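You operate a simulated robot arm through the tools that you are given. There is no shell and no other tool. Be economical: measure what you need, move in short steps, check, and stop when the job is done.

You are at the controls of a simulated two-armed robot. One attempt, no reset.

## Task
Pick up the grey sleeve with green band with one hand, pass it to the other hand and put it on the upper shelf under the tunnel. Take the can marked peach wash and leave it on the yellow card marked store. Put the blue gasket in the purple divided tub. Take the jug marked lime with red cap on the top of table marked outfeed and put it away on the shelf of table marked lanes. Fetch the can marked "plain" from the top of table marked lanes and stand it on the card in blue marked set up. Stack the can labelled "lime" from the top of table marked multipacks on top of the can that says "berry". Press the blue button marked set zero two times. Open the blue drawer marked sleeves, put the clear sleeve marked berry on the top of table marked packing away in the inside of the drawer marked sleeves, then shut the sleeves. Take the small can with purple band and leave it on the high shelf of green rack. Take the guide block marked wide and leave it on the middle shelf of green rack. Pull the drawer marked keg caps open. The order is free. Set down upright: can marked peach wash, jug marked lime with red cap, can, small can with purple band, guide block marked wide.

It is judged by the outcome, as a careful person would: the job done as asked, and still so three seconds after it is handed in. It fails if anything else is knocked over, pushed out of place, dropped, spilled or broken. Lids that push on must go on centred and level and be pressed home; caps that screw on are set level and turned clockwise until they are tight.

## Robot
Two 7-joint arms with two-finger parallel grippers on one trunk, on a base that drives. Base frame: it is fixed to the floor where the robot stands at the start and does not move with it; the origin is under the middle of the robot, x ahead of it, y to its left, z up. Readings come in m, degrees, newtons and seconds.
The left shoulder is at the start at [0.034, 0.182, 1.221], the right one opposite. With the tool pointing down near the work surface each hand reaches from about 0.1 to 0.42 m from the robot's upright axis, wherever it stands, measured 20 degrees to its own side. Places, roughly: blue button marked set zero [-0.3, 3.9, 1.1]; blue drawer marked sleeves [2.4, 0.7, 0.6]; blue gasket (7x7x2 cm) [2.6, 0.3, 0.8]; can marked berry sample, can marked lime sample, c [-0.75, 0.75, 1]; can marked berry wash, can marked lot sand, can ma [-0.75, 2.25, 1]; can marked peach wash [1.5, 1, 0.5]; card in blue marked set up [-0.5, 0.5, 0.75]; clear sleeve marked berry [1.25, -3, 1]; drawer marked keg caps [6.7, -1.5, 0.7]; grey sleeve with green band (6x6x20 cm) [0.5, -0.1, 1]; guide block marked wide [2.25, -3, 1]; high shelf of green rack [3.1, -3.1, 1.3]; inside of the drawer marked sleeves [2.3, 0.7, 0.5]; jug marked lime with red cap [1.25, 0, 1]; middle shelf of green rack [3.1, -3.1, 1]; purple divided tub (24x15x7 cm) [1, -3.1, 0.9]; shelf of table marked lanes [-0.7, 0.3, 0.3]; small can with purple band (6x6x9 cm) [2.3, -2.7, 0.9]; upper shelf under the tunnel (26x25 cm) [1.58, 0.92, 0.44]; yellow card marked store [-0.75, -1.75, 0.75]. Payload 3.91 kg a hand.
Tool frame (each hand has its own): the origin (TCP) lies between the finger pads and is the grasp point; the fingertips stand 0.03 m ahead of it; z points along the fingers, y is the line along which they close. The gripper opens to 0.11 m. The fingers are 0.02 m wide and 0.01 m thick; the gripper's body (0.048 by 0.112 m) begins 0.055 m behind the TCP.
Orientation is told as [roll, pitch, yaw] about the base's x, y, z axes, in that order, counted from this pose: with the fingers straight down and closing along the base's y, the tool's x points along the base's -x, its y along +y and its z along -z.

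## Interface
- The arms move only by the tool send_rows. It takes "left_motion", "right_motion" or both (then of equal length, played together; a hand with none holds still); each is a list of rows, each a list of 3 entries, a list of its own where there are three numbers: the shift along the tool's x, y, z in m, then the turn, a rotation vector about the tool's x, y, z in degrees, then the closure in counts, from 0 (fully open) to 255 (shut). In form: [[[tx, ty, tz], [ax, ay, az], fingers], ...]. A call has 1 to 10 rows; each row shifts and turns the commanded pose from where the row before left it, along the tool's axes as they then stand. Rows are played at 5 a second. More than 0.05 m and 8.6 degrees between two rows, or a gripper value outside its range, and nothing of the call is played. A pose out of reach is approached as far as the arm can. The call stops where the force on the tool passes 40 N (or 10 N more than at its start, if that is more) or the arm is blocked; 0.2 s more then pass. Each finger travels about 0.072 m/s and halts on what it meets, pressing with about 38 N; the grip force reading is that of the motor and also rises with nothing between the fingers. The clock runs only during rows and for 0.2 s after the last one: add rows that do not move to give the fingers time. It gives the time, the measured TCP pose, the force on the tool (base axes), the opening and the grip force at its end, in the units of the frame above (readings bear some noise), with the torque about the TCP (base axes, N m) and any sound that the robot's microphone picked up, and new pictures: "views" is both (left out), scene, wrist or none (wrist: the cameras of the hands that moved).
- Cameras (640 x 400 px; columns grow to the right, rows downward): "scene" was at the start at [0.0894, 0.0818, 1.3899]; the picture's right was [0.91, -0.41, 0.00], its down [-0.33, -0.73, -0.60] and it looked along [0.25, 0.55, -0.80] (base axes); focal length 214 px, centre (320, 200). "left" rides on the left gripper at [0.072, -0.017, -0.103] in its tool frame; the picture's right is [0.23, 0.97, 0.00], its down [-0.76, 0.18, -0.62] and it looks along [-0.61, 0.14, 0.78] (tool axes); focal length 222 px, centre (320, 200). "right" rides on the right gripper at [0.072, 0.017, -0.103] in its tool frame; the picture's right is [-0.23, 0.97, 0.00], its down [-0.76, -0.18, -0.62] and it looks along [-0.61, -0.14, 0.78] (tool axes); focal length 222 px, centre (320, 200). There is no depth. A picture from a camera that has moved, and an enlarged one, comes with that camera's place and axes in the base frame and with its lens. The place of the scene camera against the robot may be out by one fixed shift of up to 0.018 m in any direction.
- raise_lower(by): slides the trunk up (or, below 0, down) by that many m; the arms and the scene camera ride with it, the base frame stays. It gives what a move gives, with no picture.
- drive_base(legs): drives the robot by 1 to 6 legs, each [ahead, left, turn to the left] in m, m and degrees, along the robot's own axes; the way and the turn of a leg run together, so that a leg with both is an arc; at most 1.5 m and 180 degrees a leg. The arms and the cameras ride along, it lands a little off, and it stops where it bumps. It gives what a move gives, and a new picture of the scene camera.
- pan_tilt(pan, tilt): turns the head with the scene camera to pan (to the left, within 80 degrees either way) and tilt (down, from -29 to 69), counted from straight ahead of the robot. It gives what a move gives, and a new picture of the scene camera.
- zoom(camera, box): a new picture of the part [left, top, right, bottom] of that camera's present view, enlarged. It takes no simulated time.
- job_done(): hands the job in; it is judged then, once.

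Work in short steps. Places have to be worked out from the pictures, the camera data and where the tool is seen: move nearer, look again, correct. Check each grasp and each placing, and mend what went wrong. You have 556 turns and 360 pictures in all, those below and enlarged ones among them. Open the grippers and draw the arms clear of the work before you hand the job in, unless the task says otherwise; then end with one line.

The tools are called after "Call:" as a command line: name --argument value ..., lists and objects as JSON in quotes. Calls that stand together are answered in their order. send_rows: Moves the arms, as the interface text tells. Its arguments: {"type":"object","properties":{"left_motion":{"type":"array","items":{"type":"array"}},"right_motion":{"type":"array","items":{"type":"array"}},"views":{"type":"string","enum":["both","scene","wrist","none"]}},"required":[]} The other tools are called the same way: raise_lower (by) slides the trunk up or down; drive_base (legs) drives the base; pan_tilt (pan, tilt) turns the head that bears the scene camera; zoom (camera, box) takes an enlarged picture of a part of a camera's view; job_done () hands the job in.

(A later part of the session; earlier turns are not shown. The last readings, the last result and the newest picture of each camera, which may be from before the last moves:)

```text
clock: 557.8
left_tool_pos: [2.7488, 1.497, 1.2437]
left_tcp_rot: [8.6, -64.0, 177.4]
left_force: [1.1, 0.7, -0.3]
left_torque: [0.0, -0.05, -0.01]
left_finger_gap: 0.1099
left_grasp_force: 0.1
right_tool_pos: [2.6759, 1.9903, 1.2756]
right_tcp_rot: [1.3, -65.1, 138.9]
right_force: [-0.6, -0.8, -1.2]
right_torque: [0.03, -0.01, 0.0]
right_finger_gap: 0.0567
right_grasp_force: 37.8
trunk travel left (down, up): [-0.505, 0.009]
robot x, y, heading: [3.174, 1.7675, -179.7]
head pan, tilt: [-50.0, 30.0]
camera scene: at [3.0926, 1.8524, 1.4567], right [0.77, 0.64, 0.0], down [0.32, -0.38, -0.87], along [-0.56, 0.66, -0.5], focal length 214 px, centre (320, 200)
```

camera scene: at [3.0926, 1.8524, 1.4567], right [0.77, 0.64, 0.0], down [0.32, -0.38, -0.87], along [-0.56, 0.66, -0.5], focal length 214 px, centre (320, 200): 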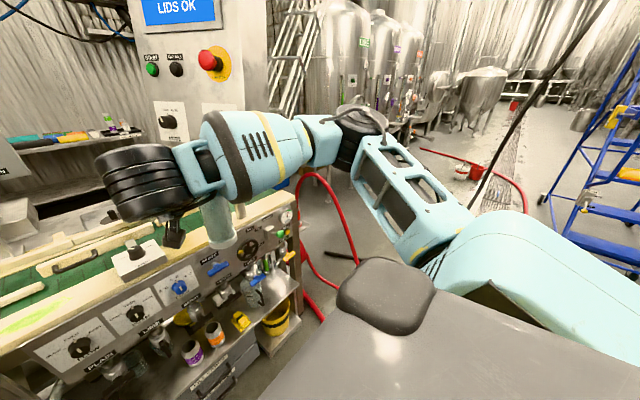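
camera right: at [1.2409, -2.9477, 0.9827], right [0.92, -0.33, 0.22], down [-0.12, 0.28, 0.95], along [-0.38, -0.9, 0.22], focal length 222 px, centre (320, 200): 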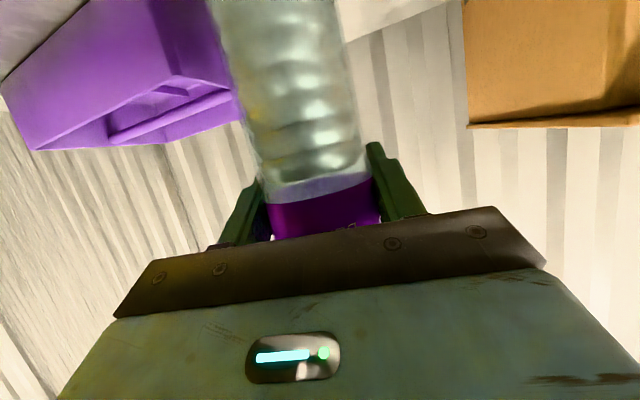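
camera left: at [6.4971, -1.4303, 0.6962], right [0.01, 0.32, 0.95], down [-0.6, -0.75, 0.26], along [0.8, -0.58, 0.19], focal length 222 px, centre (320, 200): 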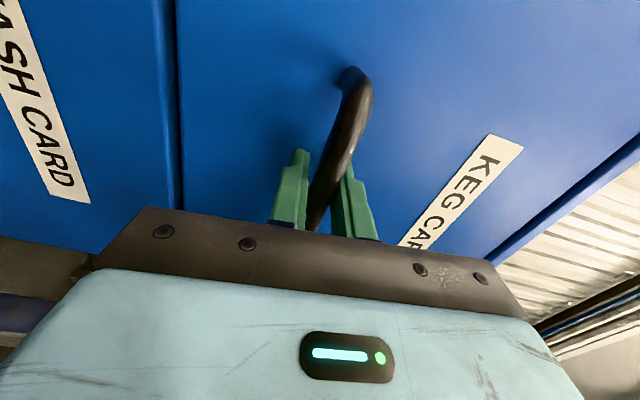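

I move south (left) to y≈0.78.

Call:
drive_base --legs '[[0, 0.98, 0]]'

Call:
pan_tilt --pan 10 --tilt 45

```text
clock: 566.7
left_tool_pos: [2.7437, 0.5174, 1.2446]
left_tcp_rot: [8.5, -64.1, 176.7]
left_force: [0.3, 0.7, -0.1]
left_torque: [0.02, 0.02, 0.03]
left_finger_gap: 0.1103
left_grasp_force: 0.0
right_tool_pos: [2.6743, 1.0138, 1.276]
right_tcp_rot: [1.3, -65.1, 138.2]
right_force: [-0.5, -0.5, -1.7]
right_torque: [0.02, -0.01, -0.04]
right_finger_gap: 0.057
right_grasp_force: 37.7
trunk travel left (down, up): [-0.505, 0.009]
robot x, y, heading: [3.173, 0.7841, 179.3]
head pan, tilt: [-50.0, 30.0]
camera scene: at [3.09, 0.8697, 1.4567], right [0.77, 0.64, 0.0], down [0.32, -0.39, -0.87], along [-0.55, 0.67, -0.5], focal length 214 px, centre (320, 200)
```

scene: 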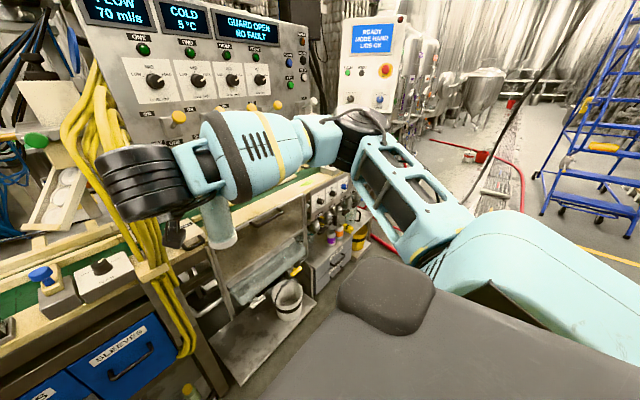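

```text
clock: 568.0
left_tool_pos: [2.7436, 0.5155, 1.2441]
left_tcp_rot: [8.6, -64.2, 176.7]
left_force: [0.3, -1.1, 0.3]
left_torque: [-0.02, -0.04, -0.02]
left_finger_gap: 0.1101
left_grasp_force: 0.0
right_tool_pos: [2.6752, 1.0131, 1.2766]
right_tcp_rot: [1.3, -65.1, 138.2]
right_force: [-0.4, -0.4, -1.4]
right_torque: [0.0, 0.01, 0.01]
right_finger_gap: 0.0568
right_grasp_force: 38.1
trunk travel left (down, up): [-0.505, 0.009]
robot x, y, heading: [3.1699, 0.7876, 179.9]
head pan, tilt: [10.0, 45.0]
camera scene: at [3.0673, 0.7866, 1.4341], right [-0.16, 0.99, 0.0], down [0.7, 0.12, -0.71], along [-0.7, -0.12, -0.71], focal length 214 px, centre (320, 200)
```

scene: 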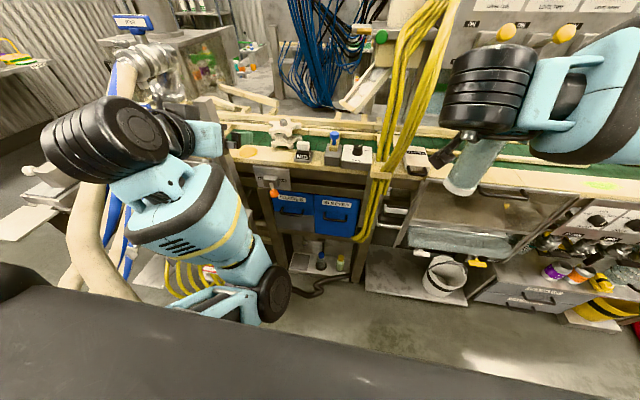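

Handle ≈(2.43,0.745,0.69). I shift the base to y≈1.0, x≈3.25 and lower the trunk.

Call:
drive_base --legs '[[-0.12, -0.21, 0]]'

Call:
raise_lower --by -0.35

```text
clock: 570.5
left_tool_pos: [2.8645, 0.7265, 1.2439]
left_tcp_rot: [8.5, -64.1, 176.6]
left_force: [1.0, -0.2, 0.5]
left_torque: [-0.01, 0.0, 0.01]
left_finger_gap: 0.1101
left_grasp_force: 0.0
right_tool_pos: [2.7981, 1.2218, 1.2765]
right_tcp_rot: [1.4, -65.1, 138.1]
right_force: [0.7, 0.4, -1.8]
right_torque: [0.03, 0.05, 0.01]
right_finger_gap: 0.0567
right_grasp_force: 38.2
trunk travel left (down, up): [-0.505, 0.009]
robot x, y, heading: [3.2951, 0.9923, 179.1]
head pan, tilt: [10.0, 45.0]
camera scene: at [3.1904, 0.9948, 1.4341], right [-0.16, 0.99, 0.0], down [0.7, 0.12, -0.71], along [-0.7, -0.12, -0.71], focal length 214 px, centre (320, 200)
```

scene: 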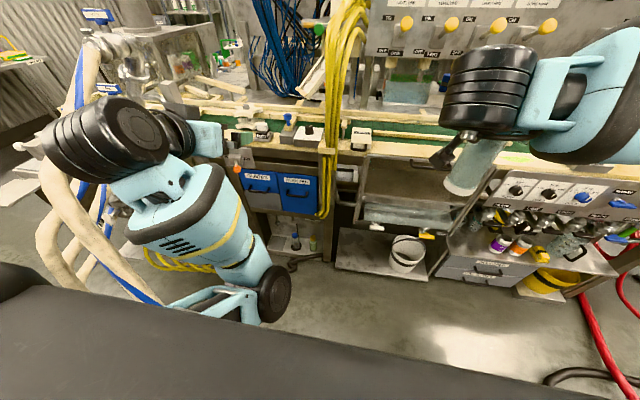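

```text
clock: 573.9
left_tool_pos: [2.8314, 0.7263, 0.6637]
left_tcp_rot: [6.8, -31.7, 178.0]
left_force: [-0.3, -0.1, 0.0]
left_torque: [0.01, -0.04, 0.0]
left_finger_gap: 0.1103
left_grasp_force: 0.0
right_tool_pos: [2.7985, 1.2215, 0.9256]
right_tcp_rot: [1.4, -65.1, 138.0]
right_force: [-0.3, 0.0, -1.6]
right_torque: [0.02, 0.01, 0.0]
right_finger_gap: 0.0567
right_grasp_force: 38.2
trunk travel left (down, up): [-0.155, 0.359]
robot x, y, heading: [3.2962, 0.9937, 179.6]
head pan, tilt: [10.0, 45.0]
```

I turn the left hand horizontal, then roll it so the fingers close vertically.

Call:
send_rows --left_motion '[[[0, 0, 0], [0, -8.3, 0], 0], [[0, 0, 0], [0, -8.3, 0], 0], [[0, 0, 0], [0, -8.3, 0], 0], [[0, 0, 0], [0, -8.3, 0], 0], [[0, 0, 0], [0, -8.3, 0], 0], [[0, 0, 0], [0, -8.3, 0], 0], [[0, 0, 0], [0, -8.3, 0], 0]]' --views "none"

Call:
send_rows --left_motion '[[[0, 0, 0], [0, 0, 8.5], 0], [[0, 0, 0], [0, 0, 8.5], 0], [[0, 0, 0], [0, 0, 8.5], 0], [[0, 0, 0], [0, 0, 8.5], 0], [[0, 0, 0], [0, 0, 8.5], 0], [[0, 0, 0], [0, 0, 8.5], 0], [[0, 0, 0], [0, 0, 8.5], 0], [[0, 0, 0], [0, 0, 8.5], 0], [[0, 0, 0], [0, 0, 8.5], 0], [[0, 0, 0], [0, 0, 8.5], 0]]' --views "wrist"

```text
clock: 575.5
left_tool_pos: [2.8025, 0.7261, 0.6496]
left_tcp_rot: [91.2, -84.4, 90.3]
left_force: [0.8, -0.6, -0.4]
left_torque: [0.02, 0.01, -0.01]
left_finger_gap: 0.1102
left_grasp_force: 0.0
left hand out of reach, approached as far as the arm can: row 1, 2, 3
right_tool_pos: [2.7991, 1.2221, 0.9263]
right_tcp_rot: [1.2, -65.1, 138.3]
right_force: [-0.3, -0.9, -2.5]
right_torque: [-0.02, 0.03, 0.02]
right_finger_gap: 0.0565
right_grasp_force: 38.3
trunk travel left (down, up): [-0.155, 0.359]
robot x, y, heading: [3.2963, 0.9916, 179.1]
head pan, tilt: [10.0, 45.0]
```

```text
clock: 577.7
left_tool_pos: [2.8036, 0.7265, 0.6502]
left_tcp_rot: [90.1, 0.9, 91.6]
left_force: [-0.9, -0.9, -0.4]
left_torque: [0.02, -0.03, -0.01]
left_finger_gap: 0.1097
left_grasp_force: 0.0
right_tool_pos: [2.7982, 1.2222, 0.9264]
right_tcp_rot: [1.2, -65.1, 138.1]
right_force: [1.1, -0.1, -1.8]
right_torque: [0.0, 0.0, -0.01]
right_finger_gap: 0.0566
right_grasp_force: 37.6
trunk travel left (down, up): [-0.155, 0.359]
robot x, y, heading: [3.2965, 0.9932, 179.6]
head pan, tilt: [10.0, 45.0]
camera left: at [2.9078, 0.6571, 0.6345], right [0.01, -0.21, 0.98], down [0.6, 0.78, 0.16], along [-0.8, 0.59, 0.13], focal length 222 px, centre (320, 200)
```

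left: 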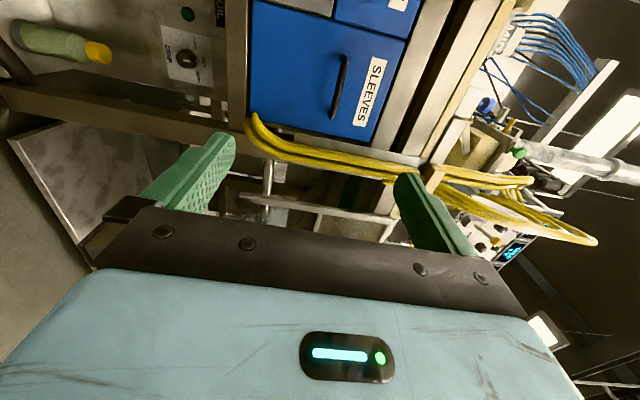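

Handle triangulated at (2.437,0.731,0.693). I raise/extend the hand, then drive toward it.

Call:
send_rows --left_motion '[[[-0.0015, 0.0143, 0.04], [0, 0, 0], 0], [[-0.0015, 0.0143, 0.04], [0, 0, 0], 0], [[-0.0015, 0.0143, 0.04], [0, 0, 0], 0]]' --views "none"

Call:
drive_base --legs '[[0.17, 0, 0]]'

Call:
zoom --camera "left" --box '[0, 0, 640, 400]'

```text
clock: 578.5
left_tool_pos: [2.6806, 0.7285, 0.6926]
left_tcp_rot: [90.0, 0.8, 91.5]
left_force: [-0.9, 0.0, -0.5]
left_torque: [0.0, 0.02, -0.01]
left_finger_gap: 0.1099
left_grasp_force: 0.1
right_tool_pos: [2.7981, 1.2216, 0.925]
right_tcp_rot: [1.3, -65.1, 138.2]
right_force: [-0.2, -0.6, -2.1]
right_torque: [0.0, 0.02, -0.03]
right_finger_gap: 0.0568
right_grasp_force: 38.2
trunk travel left (down, up): [-0.155, 0.359]
robot x, y, heading: [3.2928, 0.9933, 179.3]
head pan, tilt: [10.0, 45.0]
```

```text
clock: 580.0
left_tool_pos: [2.5134, 0.7304, 0.6929]
left_tcp_rot: [90.1, 0.8, 91.6]
left_force: [-0.6, 0.2, -0.6]
left_torque: [0.0, 0.01, 0.01]
left_finger_gap: 0.1101
left_grasp_force: 0.1
right_tool_pos: [2.6297, 1.2228, 0.9254]
right_tcp_rot: [1.3, -65.1, 138.2]
right_force: [0.1, -1.3, -2.0]
right_torque: [-0.02, 0.0, -0.03]
right_finger_gap: 0.0567
right_grasp_force: 38.0
trunk travel left (down, up): [-0.155, 0.359]
robot x, y, heading: [3.1272, 0.9936, 179.2]
head pan, tilt: [10.0, 45.0]
camera scene: at [2.8497, 0.9983, 1.0468], right [-0.16, 0.99, 0.0], down [0.7, 0.12, -0.71], along [-0.7, -0.12, -0.71], focal length 214 px, centre (320, 200)
```

scene: 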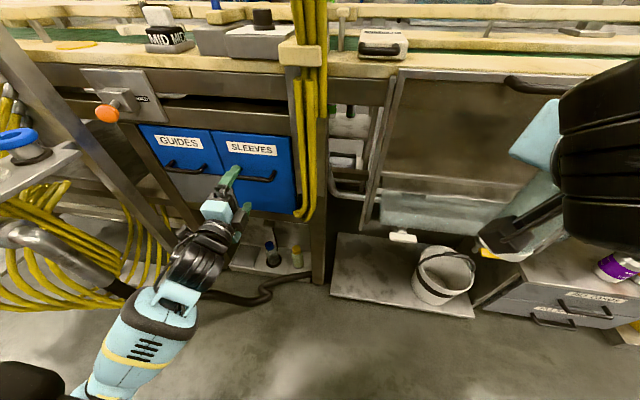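

```text
1.00 times, centred on (320, 200) of left (not enlarged: the box is as wide or as high as the picture)
camera zoom: at [2.6185, 0.661, 0.6767], right [0.01, -0.21, 0.98], down [0.6, 0.78, 0.17], along [-0.8, 0.59, 0.13], focal length 222 px, centre (320, 200)
```

zoom: 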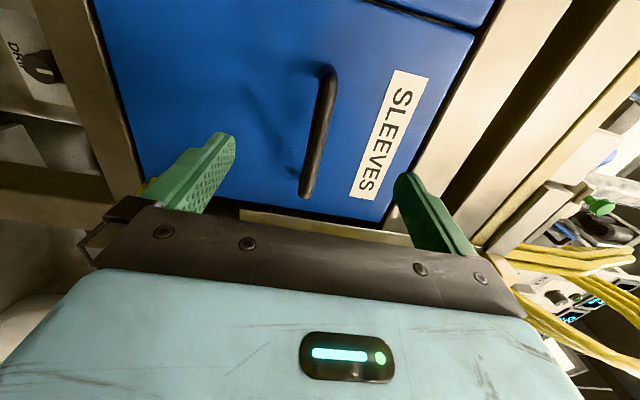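

Handle ≈(2.411,0.735,0.691). I advance 8 cm with the arm.

Call:
send_rows --left_motion '[[[-0.004, 0, 0.04], [0, 0, 0], 0], [[0, 0, 0.04], [0, 0, 0], 0], [[0, 0, 0], [0, 0, 0], 0]]' --views "wrist"

```text
clock: 580.6
left_tool_pos: [2.4394, 0.7318, 0.6928]
left_tcp_rot: [90.1, 0.9, 91.6]
left_force: [16.9, -1.0, 3.3]
left_torque: [0.03, -0.9, -0.12]
left_finger_gap: 0.1088
left_grasp_force: 0.1
right_tool_pos: [2.6302, 1.2235, 0.9258]
right_tcp_rot: [1.2, -64.9, 138.4]
right_force: [0.6, 0.1, -1.8]
right_torque: [0.02, 0.04, -0.02]
right_finger_gap: 0.0566
right_grasp_force: 38.2
trunk travel left (down, up): [-0.155, 0.359]
robot x, y, heading: [3.1269, 0.9932, 179.7]
head pan, tilt: [10.0, 45.0]
stopped in row 3 (left hand): the force on the tool passed its limit at 421 N (the readings are from after the stop); the commanded pose is now the measured one
camera left: at [2.5453, 0.6623, 0.6769], right [0.01, -0.21, 0.98], down [0.6, 0.78, 0.17], along [-0.8, 0.59, 0.13], focal length 222 px, centre (320, 200)
```

left: 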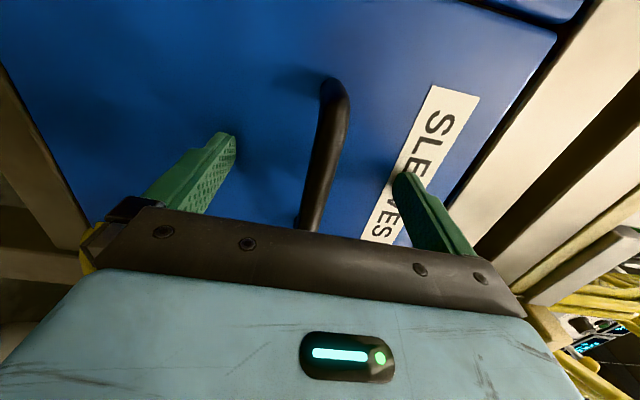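

The fingertips touched the drawer face; the bar is between the fingers. I back 6 mm and close.

Call:
send_rows --left_motion '[[[0, 0, -0.006], [0, 0, 0], 0], [[0, 0, 0], [0, 0, 0], 255], [[0, 0, 0], [0, 0, 0], 255], [[0, 0, 0], [0, 0, 0], 255], [[0, 0, 0], [0, 0, 0], 255]]' --views "wrist"

```text
clock: 581.8
left_tool_pos: [2.4455, 0.7319, 0.6902]
left_tcp_rot: [89.7, 0.6, 91.5]
left_force: [2.6, 1.2, -6.9]
left_torque: [0.62, 0.0, 0.26]
left_finger_gap: 0.0137
left_grasp_force: 45.4
right_tool_pos: [2.6302, 1.2232, 0.9251]
right_tcp_rot: [1.1, -65.0, 138.3]
right_force: [-0.5, 0.5, -1.8]
right_torque: [-0.02, 0.0, 0.0]
right_finger_gap: 0.0567
right_grasp_force: 38.1
trunk travel left (down, up): [-0.155, 0.359]
robot x, y, heading: [3.1263, 0.9959, 179.5]
head pan, tilt: [10.0, 45.0]
camera left: at [2.55, 0.6626, 0.6745], right [0.0, -0.22, 0.98], down [0.6, 0.78, 0.17], along [-0.8, 0.59, 0.13], focal length 222 px, centre (320, 200)
```

left: 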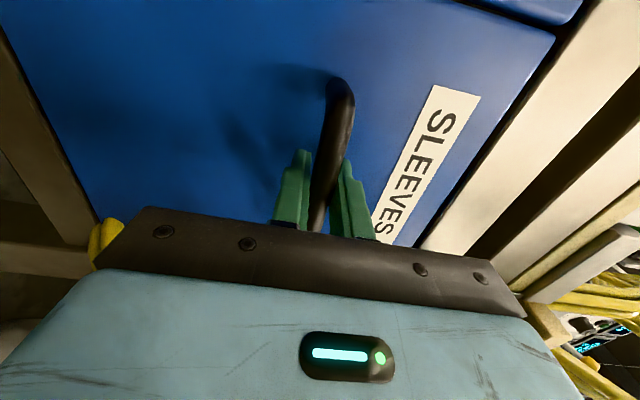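

Gripped. There's a pallet behind, so I pull with the arm.

Call:
send_rows --left_motion '[[[0, 0, -0.025], [0, 0, 0], 255], [[0, 0, -0.03], [0, 0, 0], 255], [[0, 0, -0.03], [0, 0, 0], 255], [[0, 0, -0.03], [0, 0, 0], 255], [[0, 0, -0.03], [0, 0, 0], 255]]' --views "scene"

```text
clock: 583.0
left_tool_pos: [2.591, 0.7309, 0.6898]
left_tcp_rot: [89.8, 0.8, 92.0]
left_force: [1.0, -30.1, -8.6]
left_torque: [0.7, 0.01, -0.32]
left_finger_gap: 0.0136
left_grasp_force: 45.0
right_tool_pos: [2.6294, 1.2211, 0.9269]
right_tcp_rot: [0.8, -65.0, 138.6]
right_force: [0.0, -0.6, -2.2]
right_torque: [0.01, 0.01, 0.01]
right_finger_gap: 0.0567
right_grasp_force: 37.9
trunk travel left (down, up): [-0.155, 0.359]
robot x, y, heading: [3.1276, 0.9904, 179.4]
head pan, tilt: [10.0, 45.0]
camera scene: at [2.8502, 0.9948, 1.0469], right [-0.17, 0.99, 0.0], down [0.7, 0.12, -0.71], along [-0.7, -0.12, -0.71], focal length 214 px, centre (320, 200)
```

scene: 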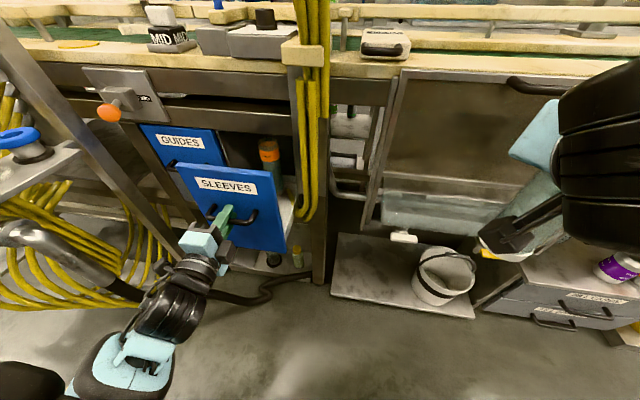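

Drawer is open 0.15 m; inside stands another sleeve. I pull ~0.1 m more, easing the lateral strain.

Call:
send_rows --left_motion '[[[0.004, 0, -0.025], [0, 0, 0], 255], [[0.0, 0, -0.025], [0, 0, 0], 255], [[0.0, 0, -0.025], [0, 0, 0], 255], [[0, 0, -0.025], [0, 0, 0], 255]]' --views "none"

```text
clock: 584.0
left_tool_pos: [2.6774, 0.732, 0.691]
left_tcp_rot: [91.6, 0.8, 91.7]
left_force: [0.4, -4.9, 8.2]
left_torque: [0.91, -0.08, 0.03]
left_finger_gap: 0.0136
left_grasp_force: 45.2
left hand out of reach, approached as far as the arm can: row 3, 4
right_tool_pos: [2.6297, 1.2224, 0.9248]
right_tcp_rot: [1.0, -65.0, 138.4]
right_force: [-0.7, -0.2, -1.9]
right_torque: [0.03, 0.0, -0.01]
right_finger_gap: 0.0565
right_grasp_force: 37.8
trunk travel left (down, up): [-0.155, 0.359]
robot x, y, heading: [3.1259, 0.9985, 179.5]
head pan, tilt: [10.0, 45.0]
stopped in row 4 (left hand): the force on the tool passed its limit at 51 N (the readings are from after the stop); the commanded pose is now the measured one
```

I get a few more centimetres by backing the base slightly.

Call:
drive_base --legs '[[-0.05, 0, 0]]'

```text
clock: 585.1
left_tool_pos: [2.7256, 0.7315, 0.6902]
left_tcp_rot: [91.8, 0.8, 91.6]
left_force: [-0.5, -0.7, 2.7]
left_torque: [0.64, 0.02, 0.18]
left_finger_gap: 0.0133
left_grasp_force: 45.3
right_tool_pos: [2.6802, 1.2227, 0.9262]
right_tcp_rot: [1.2, -65.0, 138.4]
right_force: [-0.5, -0.2, -1.1]
right_torque: [-0.01, 0.02, -0.02]
right_finger_gap: 0.0566
right_grasp_force: 38.1
trunk travel left (down, up): [-0.155, 0.359]
robot x, y, heading: [3.1782, 0.9915, 179.3]
head pan, tilt: [10.0, 45.0]
stopped in leg 1: the force on the tool passed its limit at 84 N (the readings are from after the stop); the commanded pose is now the measured one
camera scene: at [2.9005, 0.9974, 1.0469], right [-0.17, 0.99, 0.0], down [0.7, 0.12, -0.71], along [-0.7, -0.12, -0.71], focal length 214 px, centre (320, 200)
```

scene: 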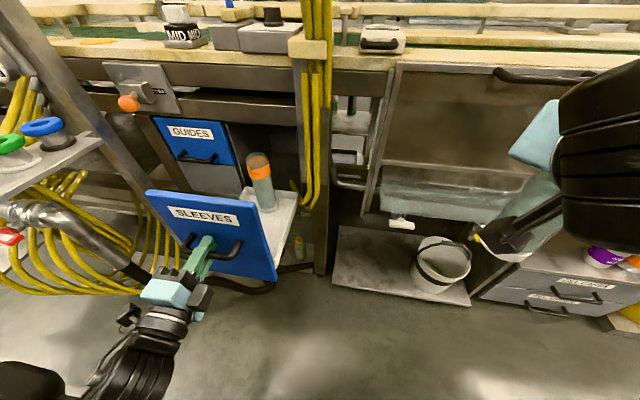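

Fully open (0.28 m). I release the handle and lift the left hand away.

Call:
send_rows --left_motion '[[[0, 0, 0], [0, 0, 0], 100], [[0, 0, 0], [0, 0, 0], 100], [[0, 0, -0.02], [0, 0, 0], 100], [[0, 0, -0.03], [0, 0, 0], 100], [[0.01, 0.03, -0.02], [0, 0, 0], 100], [[0.01, 0.04, 0], [0, 0, 0], 100], [[0.01, 0.045, 0], [0, 0, 0], 0]]' --views "none"

```text
clock: 586.7
left_tool_pos: [2.7397, 0.6911, 0.6811]
left_tcp_rot: [91.8, 0.8, 91.5]
left_force: [0.4, -0.4, 0.1]
left_torque: [-0.02, 0.01, 0.01]
left_finger_gap: 0.1103
left_grasp_force: 0.0
left hand out of reach, approached as far as the arm can: row 3, 4, 5, 6, 7
right_tool_pos: [2.6802, 1.2232, 0.9253]
right_tcp_rot: [1.2, -65.0, 138.2]
right_force: [-0.7, -0.5, -1.8]
right_torque: [0.02, 0.02, -0.03]
right_finger_gap: 0.0568
right_grasp_force: 37.8
trunk travel left (down, up): [-0.155, 0.359]
robot x, y, heading: [3.1772, 0.9949, 179.6]
head pan, tilt: [10.0, 45.0]
```

I back the base a few cm more (stops if it touches).

Call:
drive_base --legs '[[-0.07, 0, 0]]'

```text
clock: 587.7
left_tool_pos: [2.8089, 0.6903, 0.682]
left_tcp_rot: [91.9, 0.7, 91.6]
left_force: [-0.3, 0.6, -0.1]
left_torque: [-0.01, -0.04, 0.01]
left_finger_gap: 0.1098
left_grasp_force: 0.0
right_tool_pos: [2.7514, 1.2217, 0.9267]
right_tcp_rot: [1.3, -65.1, 138.2]
right_force: [0.0, -0.4, -1.9]
right_torque: [0.01, 0.0, 0.03]
right_finger_gap: 0.0563
right_grasp_force: 38.4
trunk travel left (down, up): [-0.155, 0.359]
robot x, y, heading: [3.251, 0.9932, 179.5]
head pan, tilt: [10.0, 45.0]
camera scene: at [2.9705, 0.9968, 1.0472], right [-0.17, 0.99, 0.0], down [0.7, 0.12, -0.71], along [-0.7, -0.12, -0.71], focal length 214 px, centre (320, 200)
```

scene: 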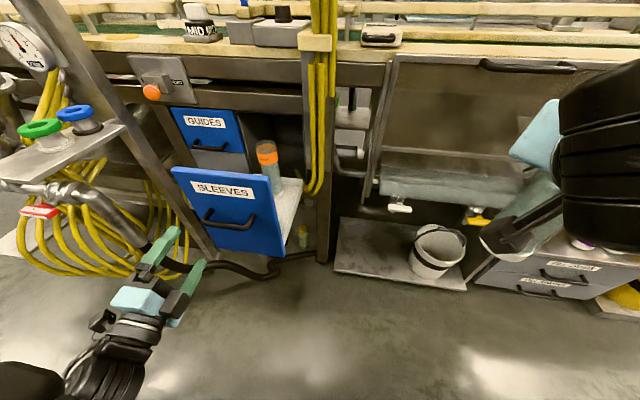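

Left is free. I raise the trunk and turn both hands for a re-grasp: right to point inward, left un-rolled.

Call:
raise_lower --by 0.35

Call:
send_rows --right_motion '[[[0, 0, 0], [-7.15, 0, -3.3], 255], [[0, 0, 0], [-7.15, 0, -3.3], 255], [[0, 0, 0], [-7.15, 0, -3.3], 255], [[0, 0, 0], [-7.15, 0, -3.3], 255], [[0, 0, 0], [-7.15, 0, -3.3], 255], [[0, 0, 0], [-7.15, 0, -3.3], 255], [[0, 0, 0], [-7.15, 0, -3.3], 255], [[0, 0, 0], [-7.15, 0, -3.3], 255], [[0, 0, 0], [-7.15, 0, -3.3], 255], [[0, 0, 0], [-7.15, 0, -3.3], 255]]' --left_motion '[[[0, 0, 0], [0, 0, -8.5], 0], [[0, 0, 0], [0, 0, -8.5], 0], [[0, 0, 0], [0, 0, -8.5], 0], [[0, 0, 0], [0, 0, -8.5], 0], [[0, 0, 0], [0, 0, -8.5], 0], [[0, 0, 0], [0, 0, -8.5], 0], [[0, 0, 0], [0, 0, -8.5], 0], [[0, 0, 0], [0, 0, -8.5], 0], [[0, 0, 0], [0, 0, -8.5], 0], [[0, 0, 0], [0, 0, -8.5], 0]]' --views "none"

```text
clock: 591.1
left_tool_pos: [2.8094, 0.691, 1.032]
left_tcp_rot: [91.8, 0.7, 91.6]
left_force: [0.1, -0.1, -0.1]
left_torque: [-0.03, 0.03, 0.01]
left_finger_gap: 0.1098
left_grasp_force: 0.0
right_tool_pos: [2.7484, 1.2215, 1.2761]
right_tcp_rot: [1.0, -65.0, 138.5]
right_force: [0.5, -0.4, -1.9]
right_torque: [0.02, 0.01, 0.0]
right_finger_gap: 0.0565
right_grasp_force: 38.4
trunk travel left (down, up): [-0.505, 0.009]
robot x, y, heading: [3.2455, 0.9926, 179.4]
head pan, tilt: [10.0, 45.0]
```

```text
clock: 593.3
left_tool_pos: [2.809, 0.6891, 1.0318]
left_tcp_rot: [108.3, -84.2, 73.4]
left_force: [-0.8, 0.3, 0.7]
left_torque: [0.01, 0.02, -0.02]
left_finger_gap: 0.1102
left_grasp_force: 0.1
right_tool_pos: [2.7493, 1.2208, 1.2773]
right_tcp_rot: [0.2, -65.7, -142.1]
right_force: [0.0, -0.1, -1.3]
right_torque: [0.01, 0.06, -0.02]
right_finger_gap: 0.0567
right_grasp_force: 37.9
trunk travel left (down, up): [-0.505, 0.009]
robot x, y, heading: [3.2456, 0.995, 179.5]
head pan, tilt: [10.0, 45.0]
```

Call:
send_rows --right_motion '[[[-0.009, 0.036, 0.0197], [0, 0, 0], 255], [[-0.009, 0.036, 0.0197], [0, 0, 0], 255], [[-0.009, 0.036, 0.0197], [0, 0, 0], 255], [[-0.009, 0.036, 0.0197], [0, 0, 0], 255], [[-0.009, 0.036, 0.0197], [0, 0, 0], 255], [[-0.009, 0.036, 0.0197], [0, 0, 0], 255], [[0, 0, 0], [0, 0, 0], 255]]' --left_motion '[[[0, 0, 0], [8.5, -0.8, -0.27], 0], [[0, 0, 0], [8.5, -0.8, -0.27], 0], [[0, 0, 0], [8.5, -0.8, -0.27], 0], [[0, 0, 0], [8.5, -0.8, -0.27], 0], [[0, 0, 0], [8.5, -0.8, -0.27], 0], [[0, 0, 0], [8.5, -0.8, -0.27], 0], [[0, 0, 0], [8.5, -0.8, -0.27], 0]]' --views "scene"

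```text
clock: 594.9
left_tool_pos: [2.81, 0.6905, 1.0322]
left_tcp_rot: [103.9, -84.2, 17.7]
left_force: [0.1, 0.1, -0.2]
left_torque: [0.01, -0.03, 0.03]
left_finger_gap: 0.1099
left_grasp_force: 0.0
right_tool_pos: [2.7785, 0.995, 1.2789]
right_tcp_rot: [0.6, -65.8, -142.5]
right_force: [0.5, -0.5, -1.9]
right_torque: [0.01, 0.02, -0.01]
right_finger_gap: 0.0566
right_grasp_force: 38.3
right hand out of reach, approached as far as the arm can: row 6
trunk travel left (down, up): [-0.505, 0.009]
robot x, y, heading: [3.2451, 0.9921, 179.2]
head pan, tilt: [10.0, 45.0]
camera scene: at [3.1426, 0.9947, 1.4342], right [-0.17, 0.99, 0.0], down [0.7, 0.12, -0.71], along [-0.7, -0.12, -0.71], focal length 214 px, centre (320, 200)
```

scene: 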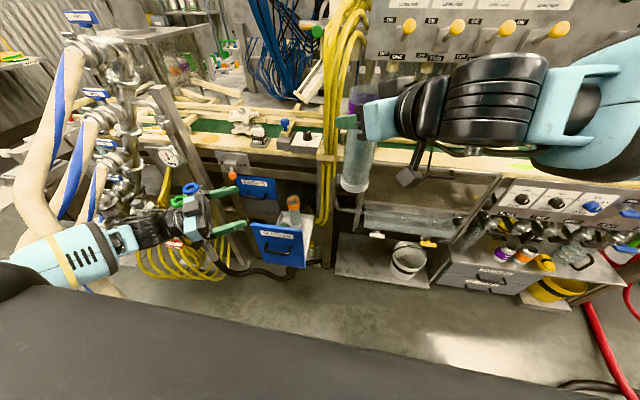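

I bring the left hand to a standoff beside the lower part of the tube.

Call:
send_rows --left_motion '[[[-0.0272, -0.0195, 0.0268], [0, 0, 0], 0], [[-0.0272, -0.0195, 0.0268], [0, 0, 0], 0], [[-0.0272, -0.0195, 0.0268], [0, 0, 0], 0], [[-0.0272, -0.0195, 0.0268], [0, 0, 0], 0], [[-0.0272, -0.0195, 0.0268], [0, 0, 0], 0], [[-0.0272, -0.0195, 0.0268], [0, 0, 0], 0]]'

```text
clock: 596.3
left_tool_pos: [2.8369, 0.8953, 1.1867]
left_tcp_rot: [103.2, -84.3, 18.6]
left_force: [0.9, 0.0, 0.3]
left_torque: [0.0, -0.02, 0.03]
left_finger_gap: 0.1099
left_grasp_force: 0.0
right_tool_pos: [2.7781, 0.9945, 1.2782]
right_tcp_rot: [0.8, -65.8, -142.7]
right_force: [-0.2, -0.3, -1.7]
right_torque: [-0.02, 0.02, 0.03]
right_finger_gap: 0.0567
right_grasp_force: 38.3
trunk travel left (down, up): [-0.505, 0.009]
robot x, y, heading: [3.2475, 0.9935, 179.3]
head pan, tilt: [10.0, 45.0]
camera scene: at [3.1411, 0.9963, 1.4341], right [-0.16, 0.99, 0.0], down [0.7, 0.12, -0.71], along [-0.7, -0.12, -0.71], focal length 214 px, centre (320, 200)
camera left: at [2.8989, 0.8139, 1.1103], right [-0.84, -0.52, -0.13], down [0.25, -0.6, 0.76], along [-0.47, 0.61, 0.64], focal length 222 px, centre (320, 200)
```

scene: 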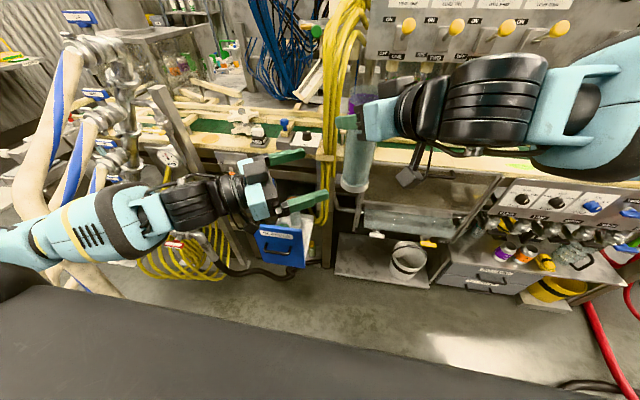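
left: 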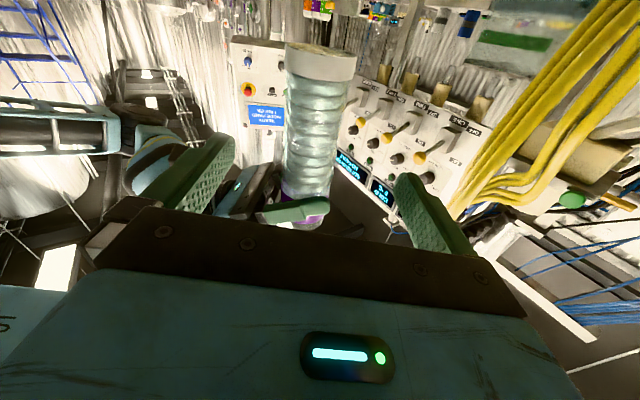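

Aligned. I advance 0.115 and grip with the left.

Call:
send_rows --left_motion '[[[0, 0, 0.04], [0, 0, 0], 0], [[0, 0, 0.04], [0, 0, 0], 0], [[0, 0, 0.034], [0, 0, 0], 0], [[0, 0, 0], [0, 0, 0], 255], [[0, 0, 0], [0, 0, 0], 255], [[0, 0, 0], [0, 0, 0], 255], [[0, 0, 0], [0, 0, 0], 255]]' --views "wrist"

```text
clock: 597.9
left_tool_pos: [2.7799, 0.9909, 1.1885]
left_tcp_rot: [103.8, -84.3, 18.1]
left_force: [8.7, 7.9, -2.1]
left_torque: [0.01, 0.08, 0.04]
left_finger_gap: 0.0581
left_grasp_force: 37.8
right_tool_pos: [2.7785, 0.9948, 1.2785]
right_tcp_rot: [0.5, -65.8, -142.4]
right_force: [-9.7, -8.1, 2.0]
right_torque: [-0.79, 0.75, -0.05]
right_finger_gap: 0.0568
right_grasp_force: 37.8
trunk travel left (down, up): [-0.505, 0.009]
robot x, y, heading: [3.2467, 0.9948, 179.5]
head pan, tilt: [10.0, 45.0]
camera left: at [2.8406, 0.9111, 1.1123], right [-0.84, -0.52, -0.13], down [0.25, -0.6, 0.76], along [-0.47, 0.61, 0.64], focal length 222 px, centre (320, 200)
```

left: 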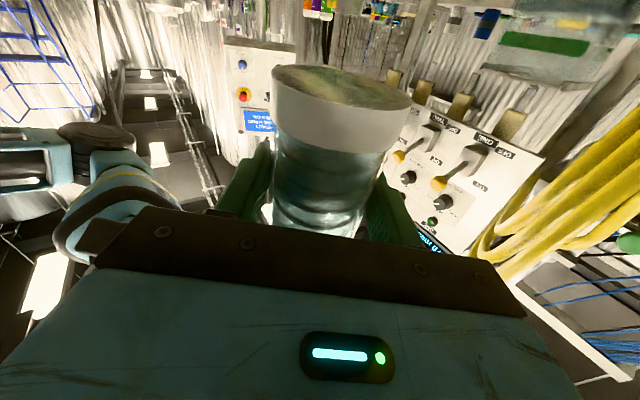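

Both hold it. Right releases, backs off and up, then turns to point down.

Call:
send_rows --right_motion '[[[0, 0, 0], [0, 0, 0], 40], [[0, 0, 0], [0, 0, 0], 0], [[0, 0, -0.04], [0, 0, 0], 0], [[0, 0, -0.04], [0, 0, 0], 0], [[-0.03, 0, -0.03], [0, 0, 0], 0], [[-0.045, 0, 0], [0, 0, 0], 0], [[-0.045, 0, 0], [0, 0, 0], 0]]' --views "none"

Call:
send_rows --right_motion '[[[0, 0, 0], [0, 8.25, 0], 0], [[0, 0, 0], [0, 8.25, 0], 0], [[0, 0, 0], [0, 8.25, 0], 0], [[0, 0, 0], [0, 8.25, 0], 0], [[0, 0, 0], [0, 8.25, 0], 0], [[0, 0, 0], [0, 8.25, 0], 0], [[0, 0, 0], [0, 8.25, 0], 0], [[0, 0, 0], [0, 8.25, 0], 0]]' --views "wrist"

```text
clock: 599.5
left_tool_pos: [2.7775, 0.992, 1.1873]
left_tcp_rot: [103.5, -84.3, 18.4]
left_force: [0.4, 0.3, -0.7]
left_torque: [0.0, -0.02, 0.01]
left_finger_gap: 0.0575
left_grasp_force: 37.9
right_tool_pos: [2.8145, 1.0266, 1.4308]
right_tcp_rot: [0.8, -65.6, -142.5]
right_force: [0.3, 0.4, -0.4]
right_torque: [0.01, -0.03, 0.01]
right_finger_gap: 0.11
right_grasp_force: 0.1
trunk travel left (down, up): [-0.505, 0.009]
robot x, y, heading: [3.2474, 0.9951, 179.4]
head pan, tilt: [10.0, 45.0]
```

```text
clock: 601.3
left_tool_pos: [2.778, 0.9918, 1.1891]
left_tcp_rot: [103.8, -84.1, 18.0]
left_force: [1.1, -0.1, -0.2]
left_torque: [-0.02, -0.01, -0.01]
left_finger_gap: 0.0572
left_grasp_force: 37.9
right_tool_pos: [2.8464, 1.2063, 1.4133]
right_tcp_rot: [0.3, 0.3, -141.8]
right_force: [0.2, 0.5, 0.7]
right_torque: [0.0, 0.02, -0.01]
right_finger_gap: 0.1098
right_grasp_force: 0.1
right hand out of reach, approached as far as the arm can: row 2, 3, 4, 5, 6, 7, 8
trunk travel left (down, up): [-0.505, 0.009]
robot x, y, heading: [3.2431, 0.9921, 179.5]
head pan, tilt: [10.0, 45.0]
camera right: at [2.9121, 1.2383, 1.5185], right [0.42, -0.91, 0.0], down [-0.71, -0.33, 0.62], along [-0.56, -0.26, -0.79], focal length 222 px, centre (320, 200)
```

right: 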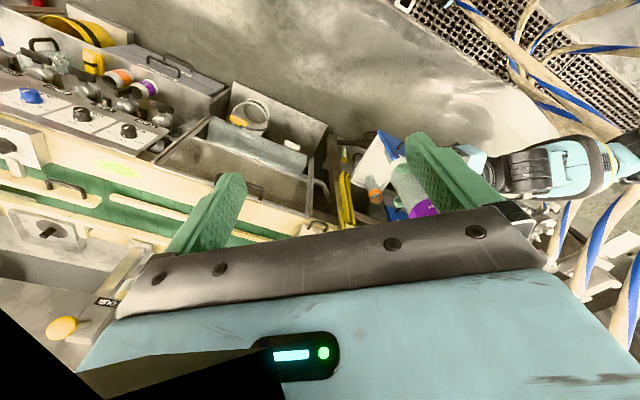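

I lower the tube with the left and bring the right hand above it.

Call:
send_rows --left_motion '[[[0.039, -0.0143, 0.016], [0, 0, 0], 255], [[0.039, -0.0143, 0.016], [0, 0, 0], 255], [[0.039, -0.0143, 0.016], [0, 0, 0], 255], [[0, 0, 0], [0, 0, 0], 255], [[0, 0, 0], [0, 0, 0], 255], [[0, 0, 0], [0, 0, 0], 255], [[0, 0, 0], [0, 0, 0], 255], [[0, 0, 0], [0, 0, 0], 255]]' --right_motion '[[[0, 0, 0], [0, 0, 0], 0], [[0, 0, 0], [0, 0, 0], 0], [[0, 0, 0], [0, 0, 0], 0], [[-0.0294, 0.0158, 0.0306], [0, 0, 0], 0], [[-0.0294, 0.0158, 0.0306], [0, 0, 0], 0], [[-0.0294, 0.0158, 0.0306], [0, 0, 0], 0], [[-0.0294, 0.0158, 0.0306], [0, 0, 0], 0], [[-0.0294, 0.0158, 0.0306], [0, 0, 0], 0]]' --views "wrist"

```text
clock: 603.1
left_tool_pos: [2.7784, 1.0512, 1.0706]
left_tcp_rot: [104.2, -84.2, 17.8]
left_force: [-0.1, 0.0, -0.2]
left_torque: [-0.02, 0.02, -0.01]
left_finger_gap: 0.057
left_grasp_force: 37.7
right_tool_pos: [2.8272, 1.1429, 1.247]
right_tcp_rot: [0.2, 0.3, -141.7]
right_force: [0.1, -0.4, 0.2]
right_torque: [0.02, 0.0, -0.02]
right_finger_gap: 0.11
right_grasp_force: 0.1
right hand out of reach, approached as far as the arm can: row 4, 5, 6, 7, 8
trunk travel left (down, up): [-0.505, 0.009]
robot x, y, heading: [3.2465, 0.9974, 179.4]
head pan, tilt: [10.0, 45.0]
camera right: at [2.8938, 1.1753, 1.3519], right [0.42, -0.91, 0.0], down [-0.71, -0.33, 0.62], along [-0.56, -0.26, -0.79], focal length 222 px, centre (320, 200)
camera left: at [2.8402, 0.971, 0.9939], right [-0.84, -0.52, -0.13], down [0.25, -0.6, 0.76], along [-0.47, 0.61, 0.64], focal length 222 px, centre (320, 200)
```

right: 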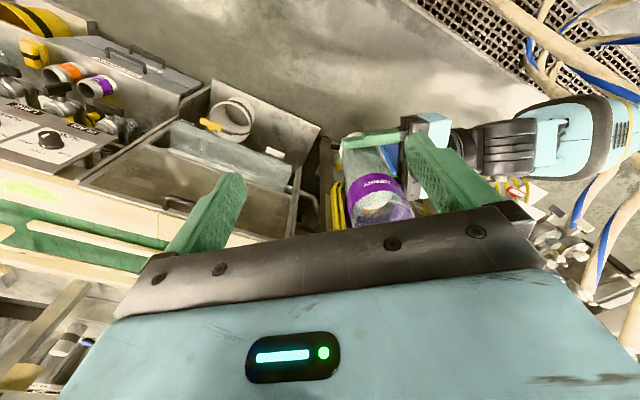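
left: 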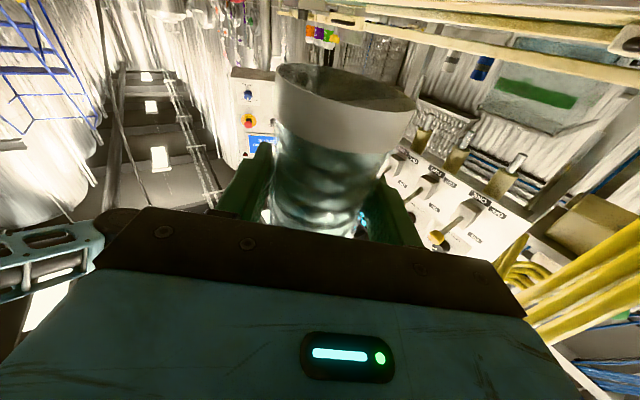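

I turn the right hand straight (yaw) and centre it over the tube.

Call:
send_rows --right_motion '[[[0, 0, 0], [0, 0, 7.6], 0], [[0, 0, 0], [0, 0, 7.6], 0], [[0, 0, 0], [0, 0, 7.6], 0], [[0, 0, 0], [0, 0, 7.6], 0], [[0, 0, 0], [0, 0, 7.6], 0], [[-0.0163, 0.0307, 0], [0, 0, 0], 0], [[-0.0163, 0.0307, 0], [0, 0, 0], 0], [[-0.0163, 0.0307, 0], [0, 0, 0], 0]]' --views "wrist"

```text
clock: 604.9
left_tool_pos: [2.7783, 1.0525, 1.0695]
left_tcp_rot: [103.7, -84.3, 18.1]
left_force: [0.1, 0.9, 0.7]
left_torque: [-0.02, -0.04, 0.0]
left_finger_gap: 0.057
left_grasp_force: 37.7
right_tool_pos: [2.8207, 1.1431, 1.238]
right_tcp_rot: [0.1, 0.4, 180.0]
right_force: [0.1, 0.0, 0.6]
right_torque: [-0.02, -0.05, -0.01]
right_finger_gap: 0.1098
right_grasp_force: 0.1
right hand out of reach, approached as far as the arm can: row 6, 7, 8
trunk travel left (down, up): [-0.505, 0.009]
robot x, y, heading: [3.246, 0.9948, 179.5]
head pan, tilt: [10.0, 45.0]
camera right: at [2.8921, 1.1252, 1.3416], right [-0.23, -0.97, 0.0], down [-0.77, 0.18, 0.62], along [-0.6, 0.14, -0.79], focal length 222 px, centre (320, 200)
```

right: 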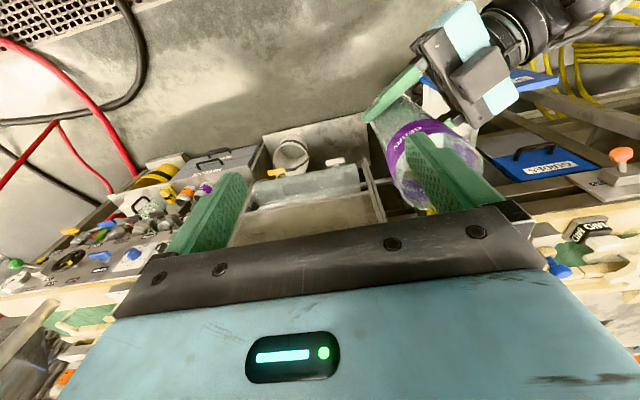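

The right can't come further in, so I bring the tube to it with the left hand.

Call:
send_rows --right_motion '[[[0, 0, -0.03], [0, 0, 0], 0], [[0, 0, 0], [0, 0, 0], 0], [[0, 0, 0], [0, 0, 0], 0], [[0, 0, 0], [0, 0, 0], 0], [[0, 0, 0], [0, 0, 0], 0]]' --left_motion '[[[0, 0, 0], [0, 0, 0], 255], [[-0.0023, -0.0279, 0.0188], [0, 0, 0], 255], [[-0.0023, -0.0279, 0.0188], [0, 0, 0], 255], [[-0.0023, -0.0279, 0.0188], [0, 0, 0], 255], [[0, 0, 0], [0, 0, 0], 255]]' --views "wrist"

```text
clock: 606.1
left_tool_pos: [2.8203, 1.1424, 1.0709]
left_tcp_rot: [104.2, -84.2, 17.7]
left_force: [-0.6, -0.6, -0.2]
left_torque: [0.01, -0.02, 0.02]
left_finger_gap: 0.0569
left_grasp_force: 37.9
right_tool_pos: [2.8192, 1.1478, 1.26]
right_tcp_rot: [0.1, 0.3, -179.9]
right_force: [-0.6, 0.0, 0.4]
right_torque: [0.0, 0.03, -0.01]
right_finger_gap: 0.1102
right_grasp_force: 0.0
right hand out of reach, approached as far as the arm can: row 1
trunk travel left (down, up): [-0.505, 0.009]
robot x, y, heading: [3.2488, 0.9953, 179.3]
head pan, tilt: [10.0, 45.0]
camera right: at [2.8909, 1.1315, 1.3643], right [-0.22, -0.97, 0.0], down [-0.77, 0.18, 0.62], along [-0.6, 0.14, -0.79], focal length 222 px, centre (320, 200)
camera left: at [2.8811, 1.0617, 0.9942], right [-0.84, -0.52, -0.13], down [0.25, -0.6, 0.76], along [-0.47, 0.61, 0.64], focal length 222 px, centre (320, 200)
```

right: 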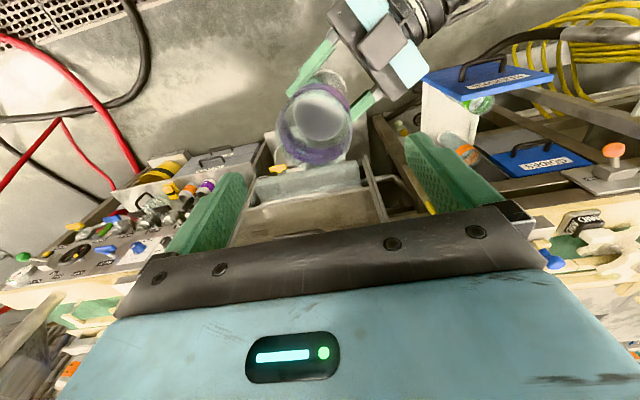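
left: 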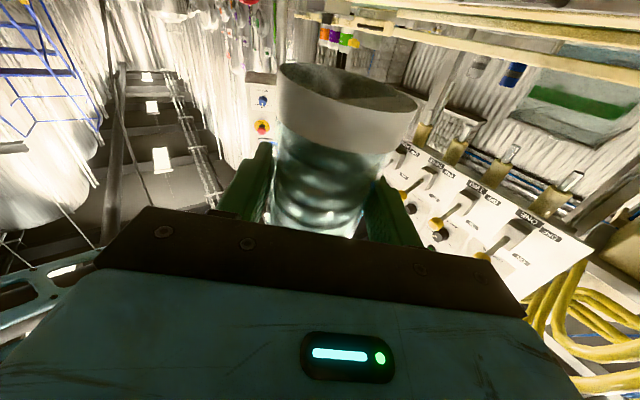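

Tube is right below (centre ≈(2.827,1.147), top ≈1.185). The right descends and grips the top.

Call:
send_rows --right_motion '[[[0.003, 0, 0.035], [0, 0, 0], 0], [[0.003, 0, 0.035], [0, 0, 0], 0], [[0, 0, 0.035], [0, 0, 0], 0], [[0, 0, 0], [0, 0, 0], 255], [[0, 0, 0], [0, 0, 0], 255], [[0, 0, 0], [0, 0, 0], 255], [[0, 0, 0], [0, 0, 0], 255]]' --views "wrist"

```text
clock: 607.7
left_tool_pos: [2.8207, 1.1425, 1.072]
left_tcp_rot: [106.0, -84.3, 15.9]
left_force: [-3.7, 14.4, 2.5]
left_torque: [1.29, -1.13, 0.02]
left_finger_gap: 0.0571
left_grasp_force: 38.5
right_tool_pos: [2.8271, 1.1476, 1.1565]
right_tcp_rot: [0.3, 0.4, -179.7]
right_force: [4.4, -13.5, -2.3]
right_torque: [-2.38, 0.71, 0.08]
right_finger_gap: 0.0574
right_grasp_force: 38.5
trunk travel left (down, up): [-0.505, 0.009]
robot x, y, heading: [3.2501, 0.9952, 179.4]
head pan, tilt: [10.0, 45.0]
camera right: at [2.899, 1.1308, 1.26], right [-0.22, -0.97, 0.0], down [-0.77, 0.18, 0.62], along [-0.6, 0.13, -0.79], focal length 222 px, centre (320, 200)
```

right: 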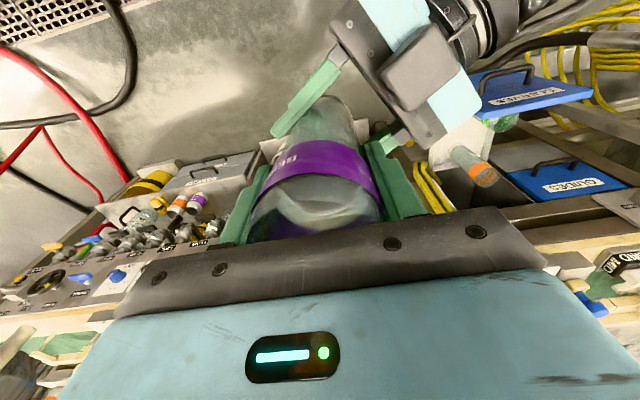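

Right has it. The left releases and backs away.

Call:
send_rows --left_motion '[[[0, 0, 0], [0, 0, 0], 60], [[0, 0, 0], [0, 0, 0], 0], [[0, 0, -0.04], [0, 0, 0], 0], [[0, 0, -0.045], [0, 0, 0], 0], [[0, 0, -0.045], [0, 0, 0], 0], [[0, 0, -0.045], [0, 0, 0], 0], [[0, 0.02, -0.04], [0, 0, 0], 0]]' --views "scene"

```text
clock: 609.3
left_tool_pos: [2.9181, 0.9476, 1.0681]
left_tcp_rot: [104.9, -84.1, 17.0]
left_force: [0.3, 0.4, 0.9]
left_torque: [0.0, 0.01, 0.0]
left_finger_gap: 0.11
left_grasp_force: 0.0
right_tool_pos: [2.8268, 1.1473, 1.1549]
right_tcp_rot: [0.0, 0.4, -179.8]
right_force: [-0.1, -0.5, 0.1]
right_torque: [0.02, -0.04, -0.01]
right_finger_gap: 0.0561
right_grasp_force: 37.7
trunk travel left (down, up): [-0.505, 0.009]
robot x, y, heading: [3.2446, 0.9986, 179.3]
head pan, tilt: [10.0, 45.0]
camera scene: at [3.1416, 0.994, 1.4341], right [-0.17, 0.99, 0.0], down [0.7, 0.12, -0.71], along [-0.7, -0.12, -0.71], focal length 214 px, centre (320, 200)
```

scene: 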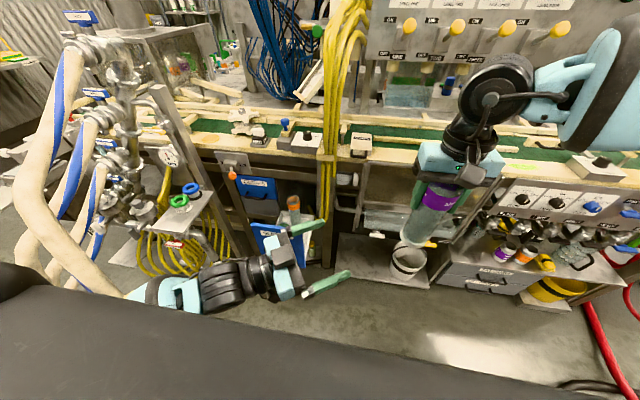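

I swing the left hand back to its own side.

Call:
send_rows --left_motion '[[[0, 0.0224, -0.0365], [0, 0, 0], 0], [[0, 0.0224, -0.0365], [0, 0, 0], 0], [[0, 0.0224, -0.0365], [-8, 0.8, 0.2], 0], [[0, 0.03, -0.03], [-8, 0.8, 0.2], 0], [[0, 0.035, -0.02], [-8, 0.8, 0.2], 0], [[0, 0.04, -0.01], [-8, 0.8, 0.2], 0], [[0, 0.04, 0], [-8, 0.8, 0.2], 0], [[0, 0.03, 0], [-8, 0.8, 0.2], 0]]' --views "none"

```text
clock: 611.1
left_tool_pos: [2.8659, 0.6362, 1.0868]
left_tcp_rot: [103.5, -84.2, 66.9]
left_force: [0.4, 0.4, 0.4]
left_torque: [0.0, 0.01, 0.0]
left_finger_gap: 0.1101
left_grasp_force: 0.1
right_tool_pos: [2.8275, 1.1504, 1.1547]
right_tcp_rot: [0.0, 0.4, -179.8]
right_force: [-0.2, -0.5, -0.7]
right_torque: [-0.01, 0.0, -0.02]
right_finger_gap: 0.0563
right_grasp_force: 37.7
trunk travel left (down, up): [-0.505, 0.009]
robot x, y, heading: [3.2469, 0.9939, 179.5]
head pan, tilt: [10.0, 45.0]
```

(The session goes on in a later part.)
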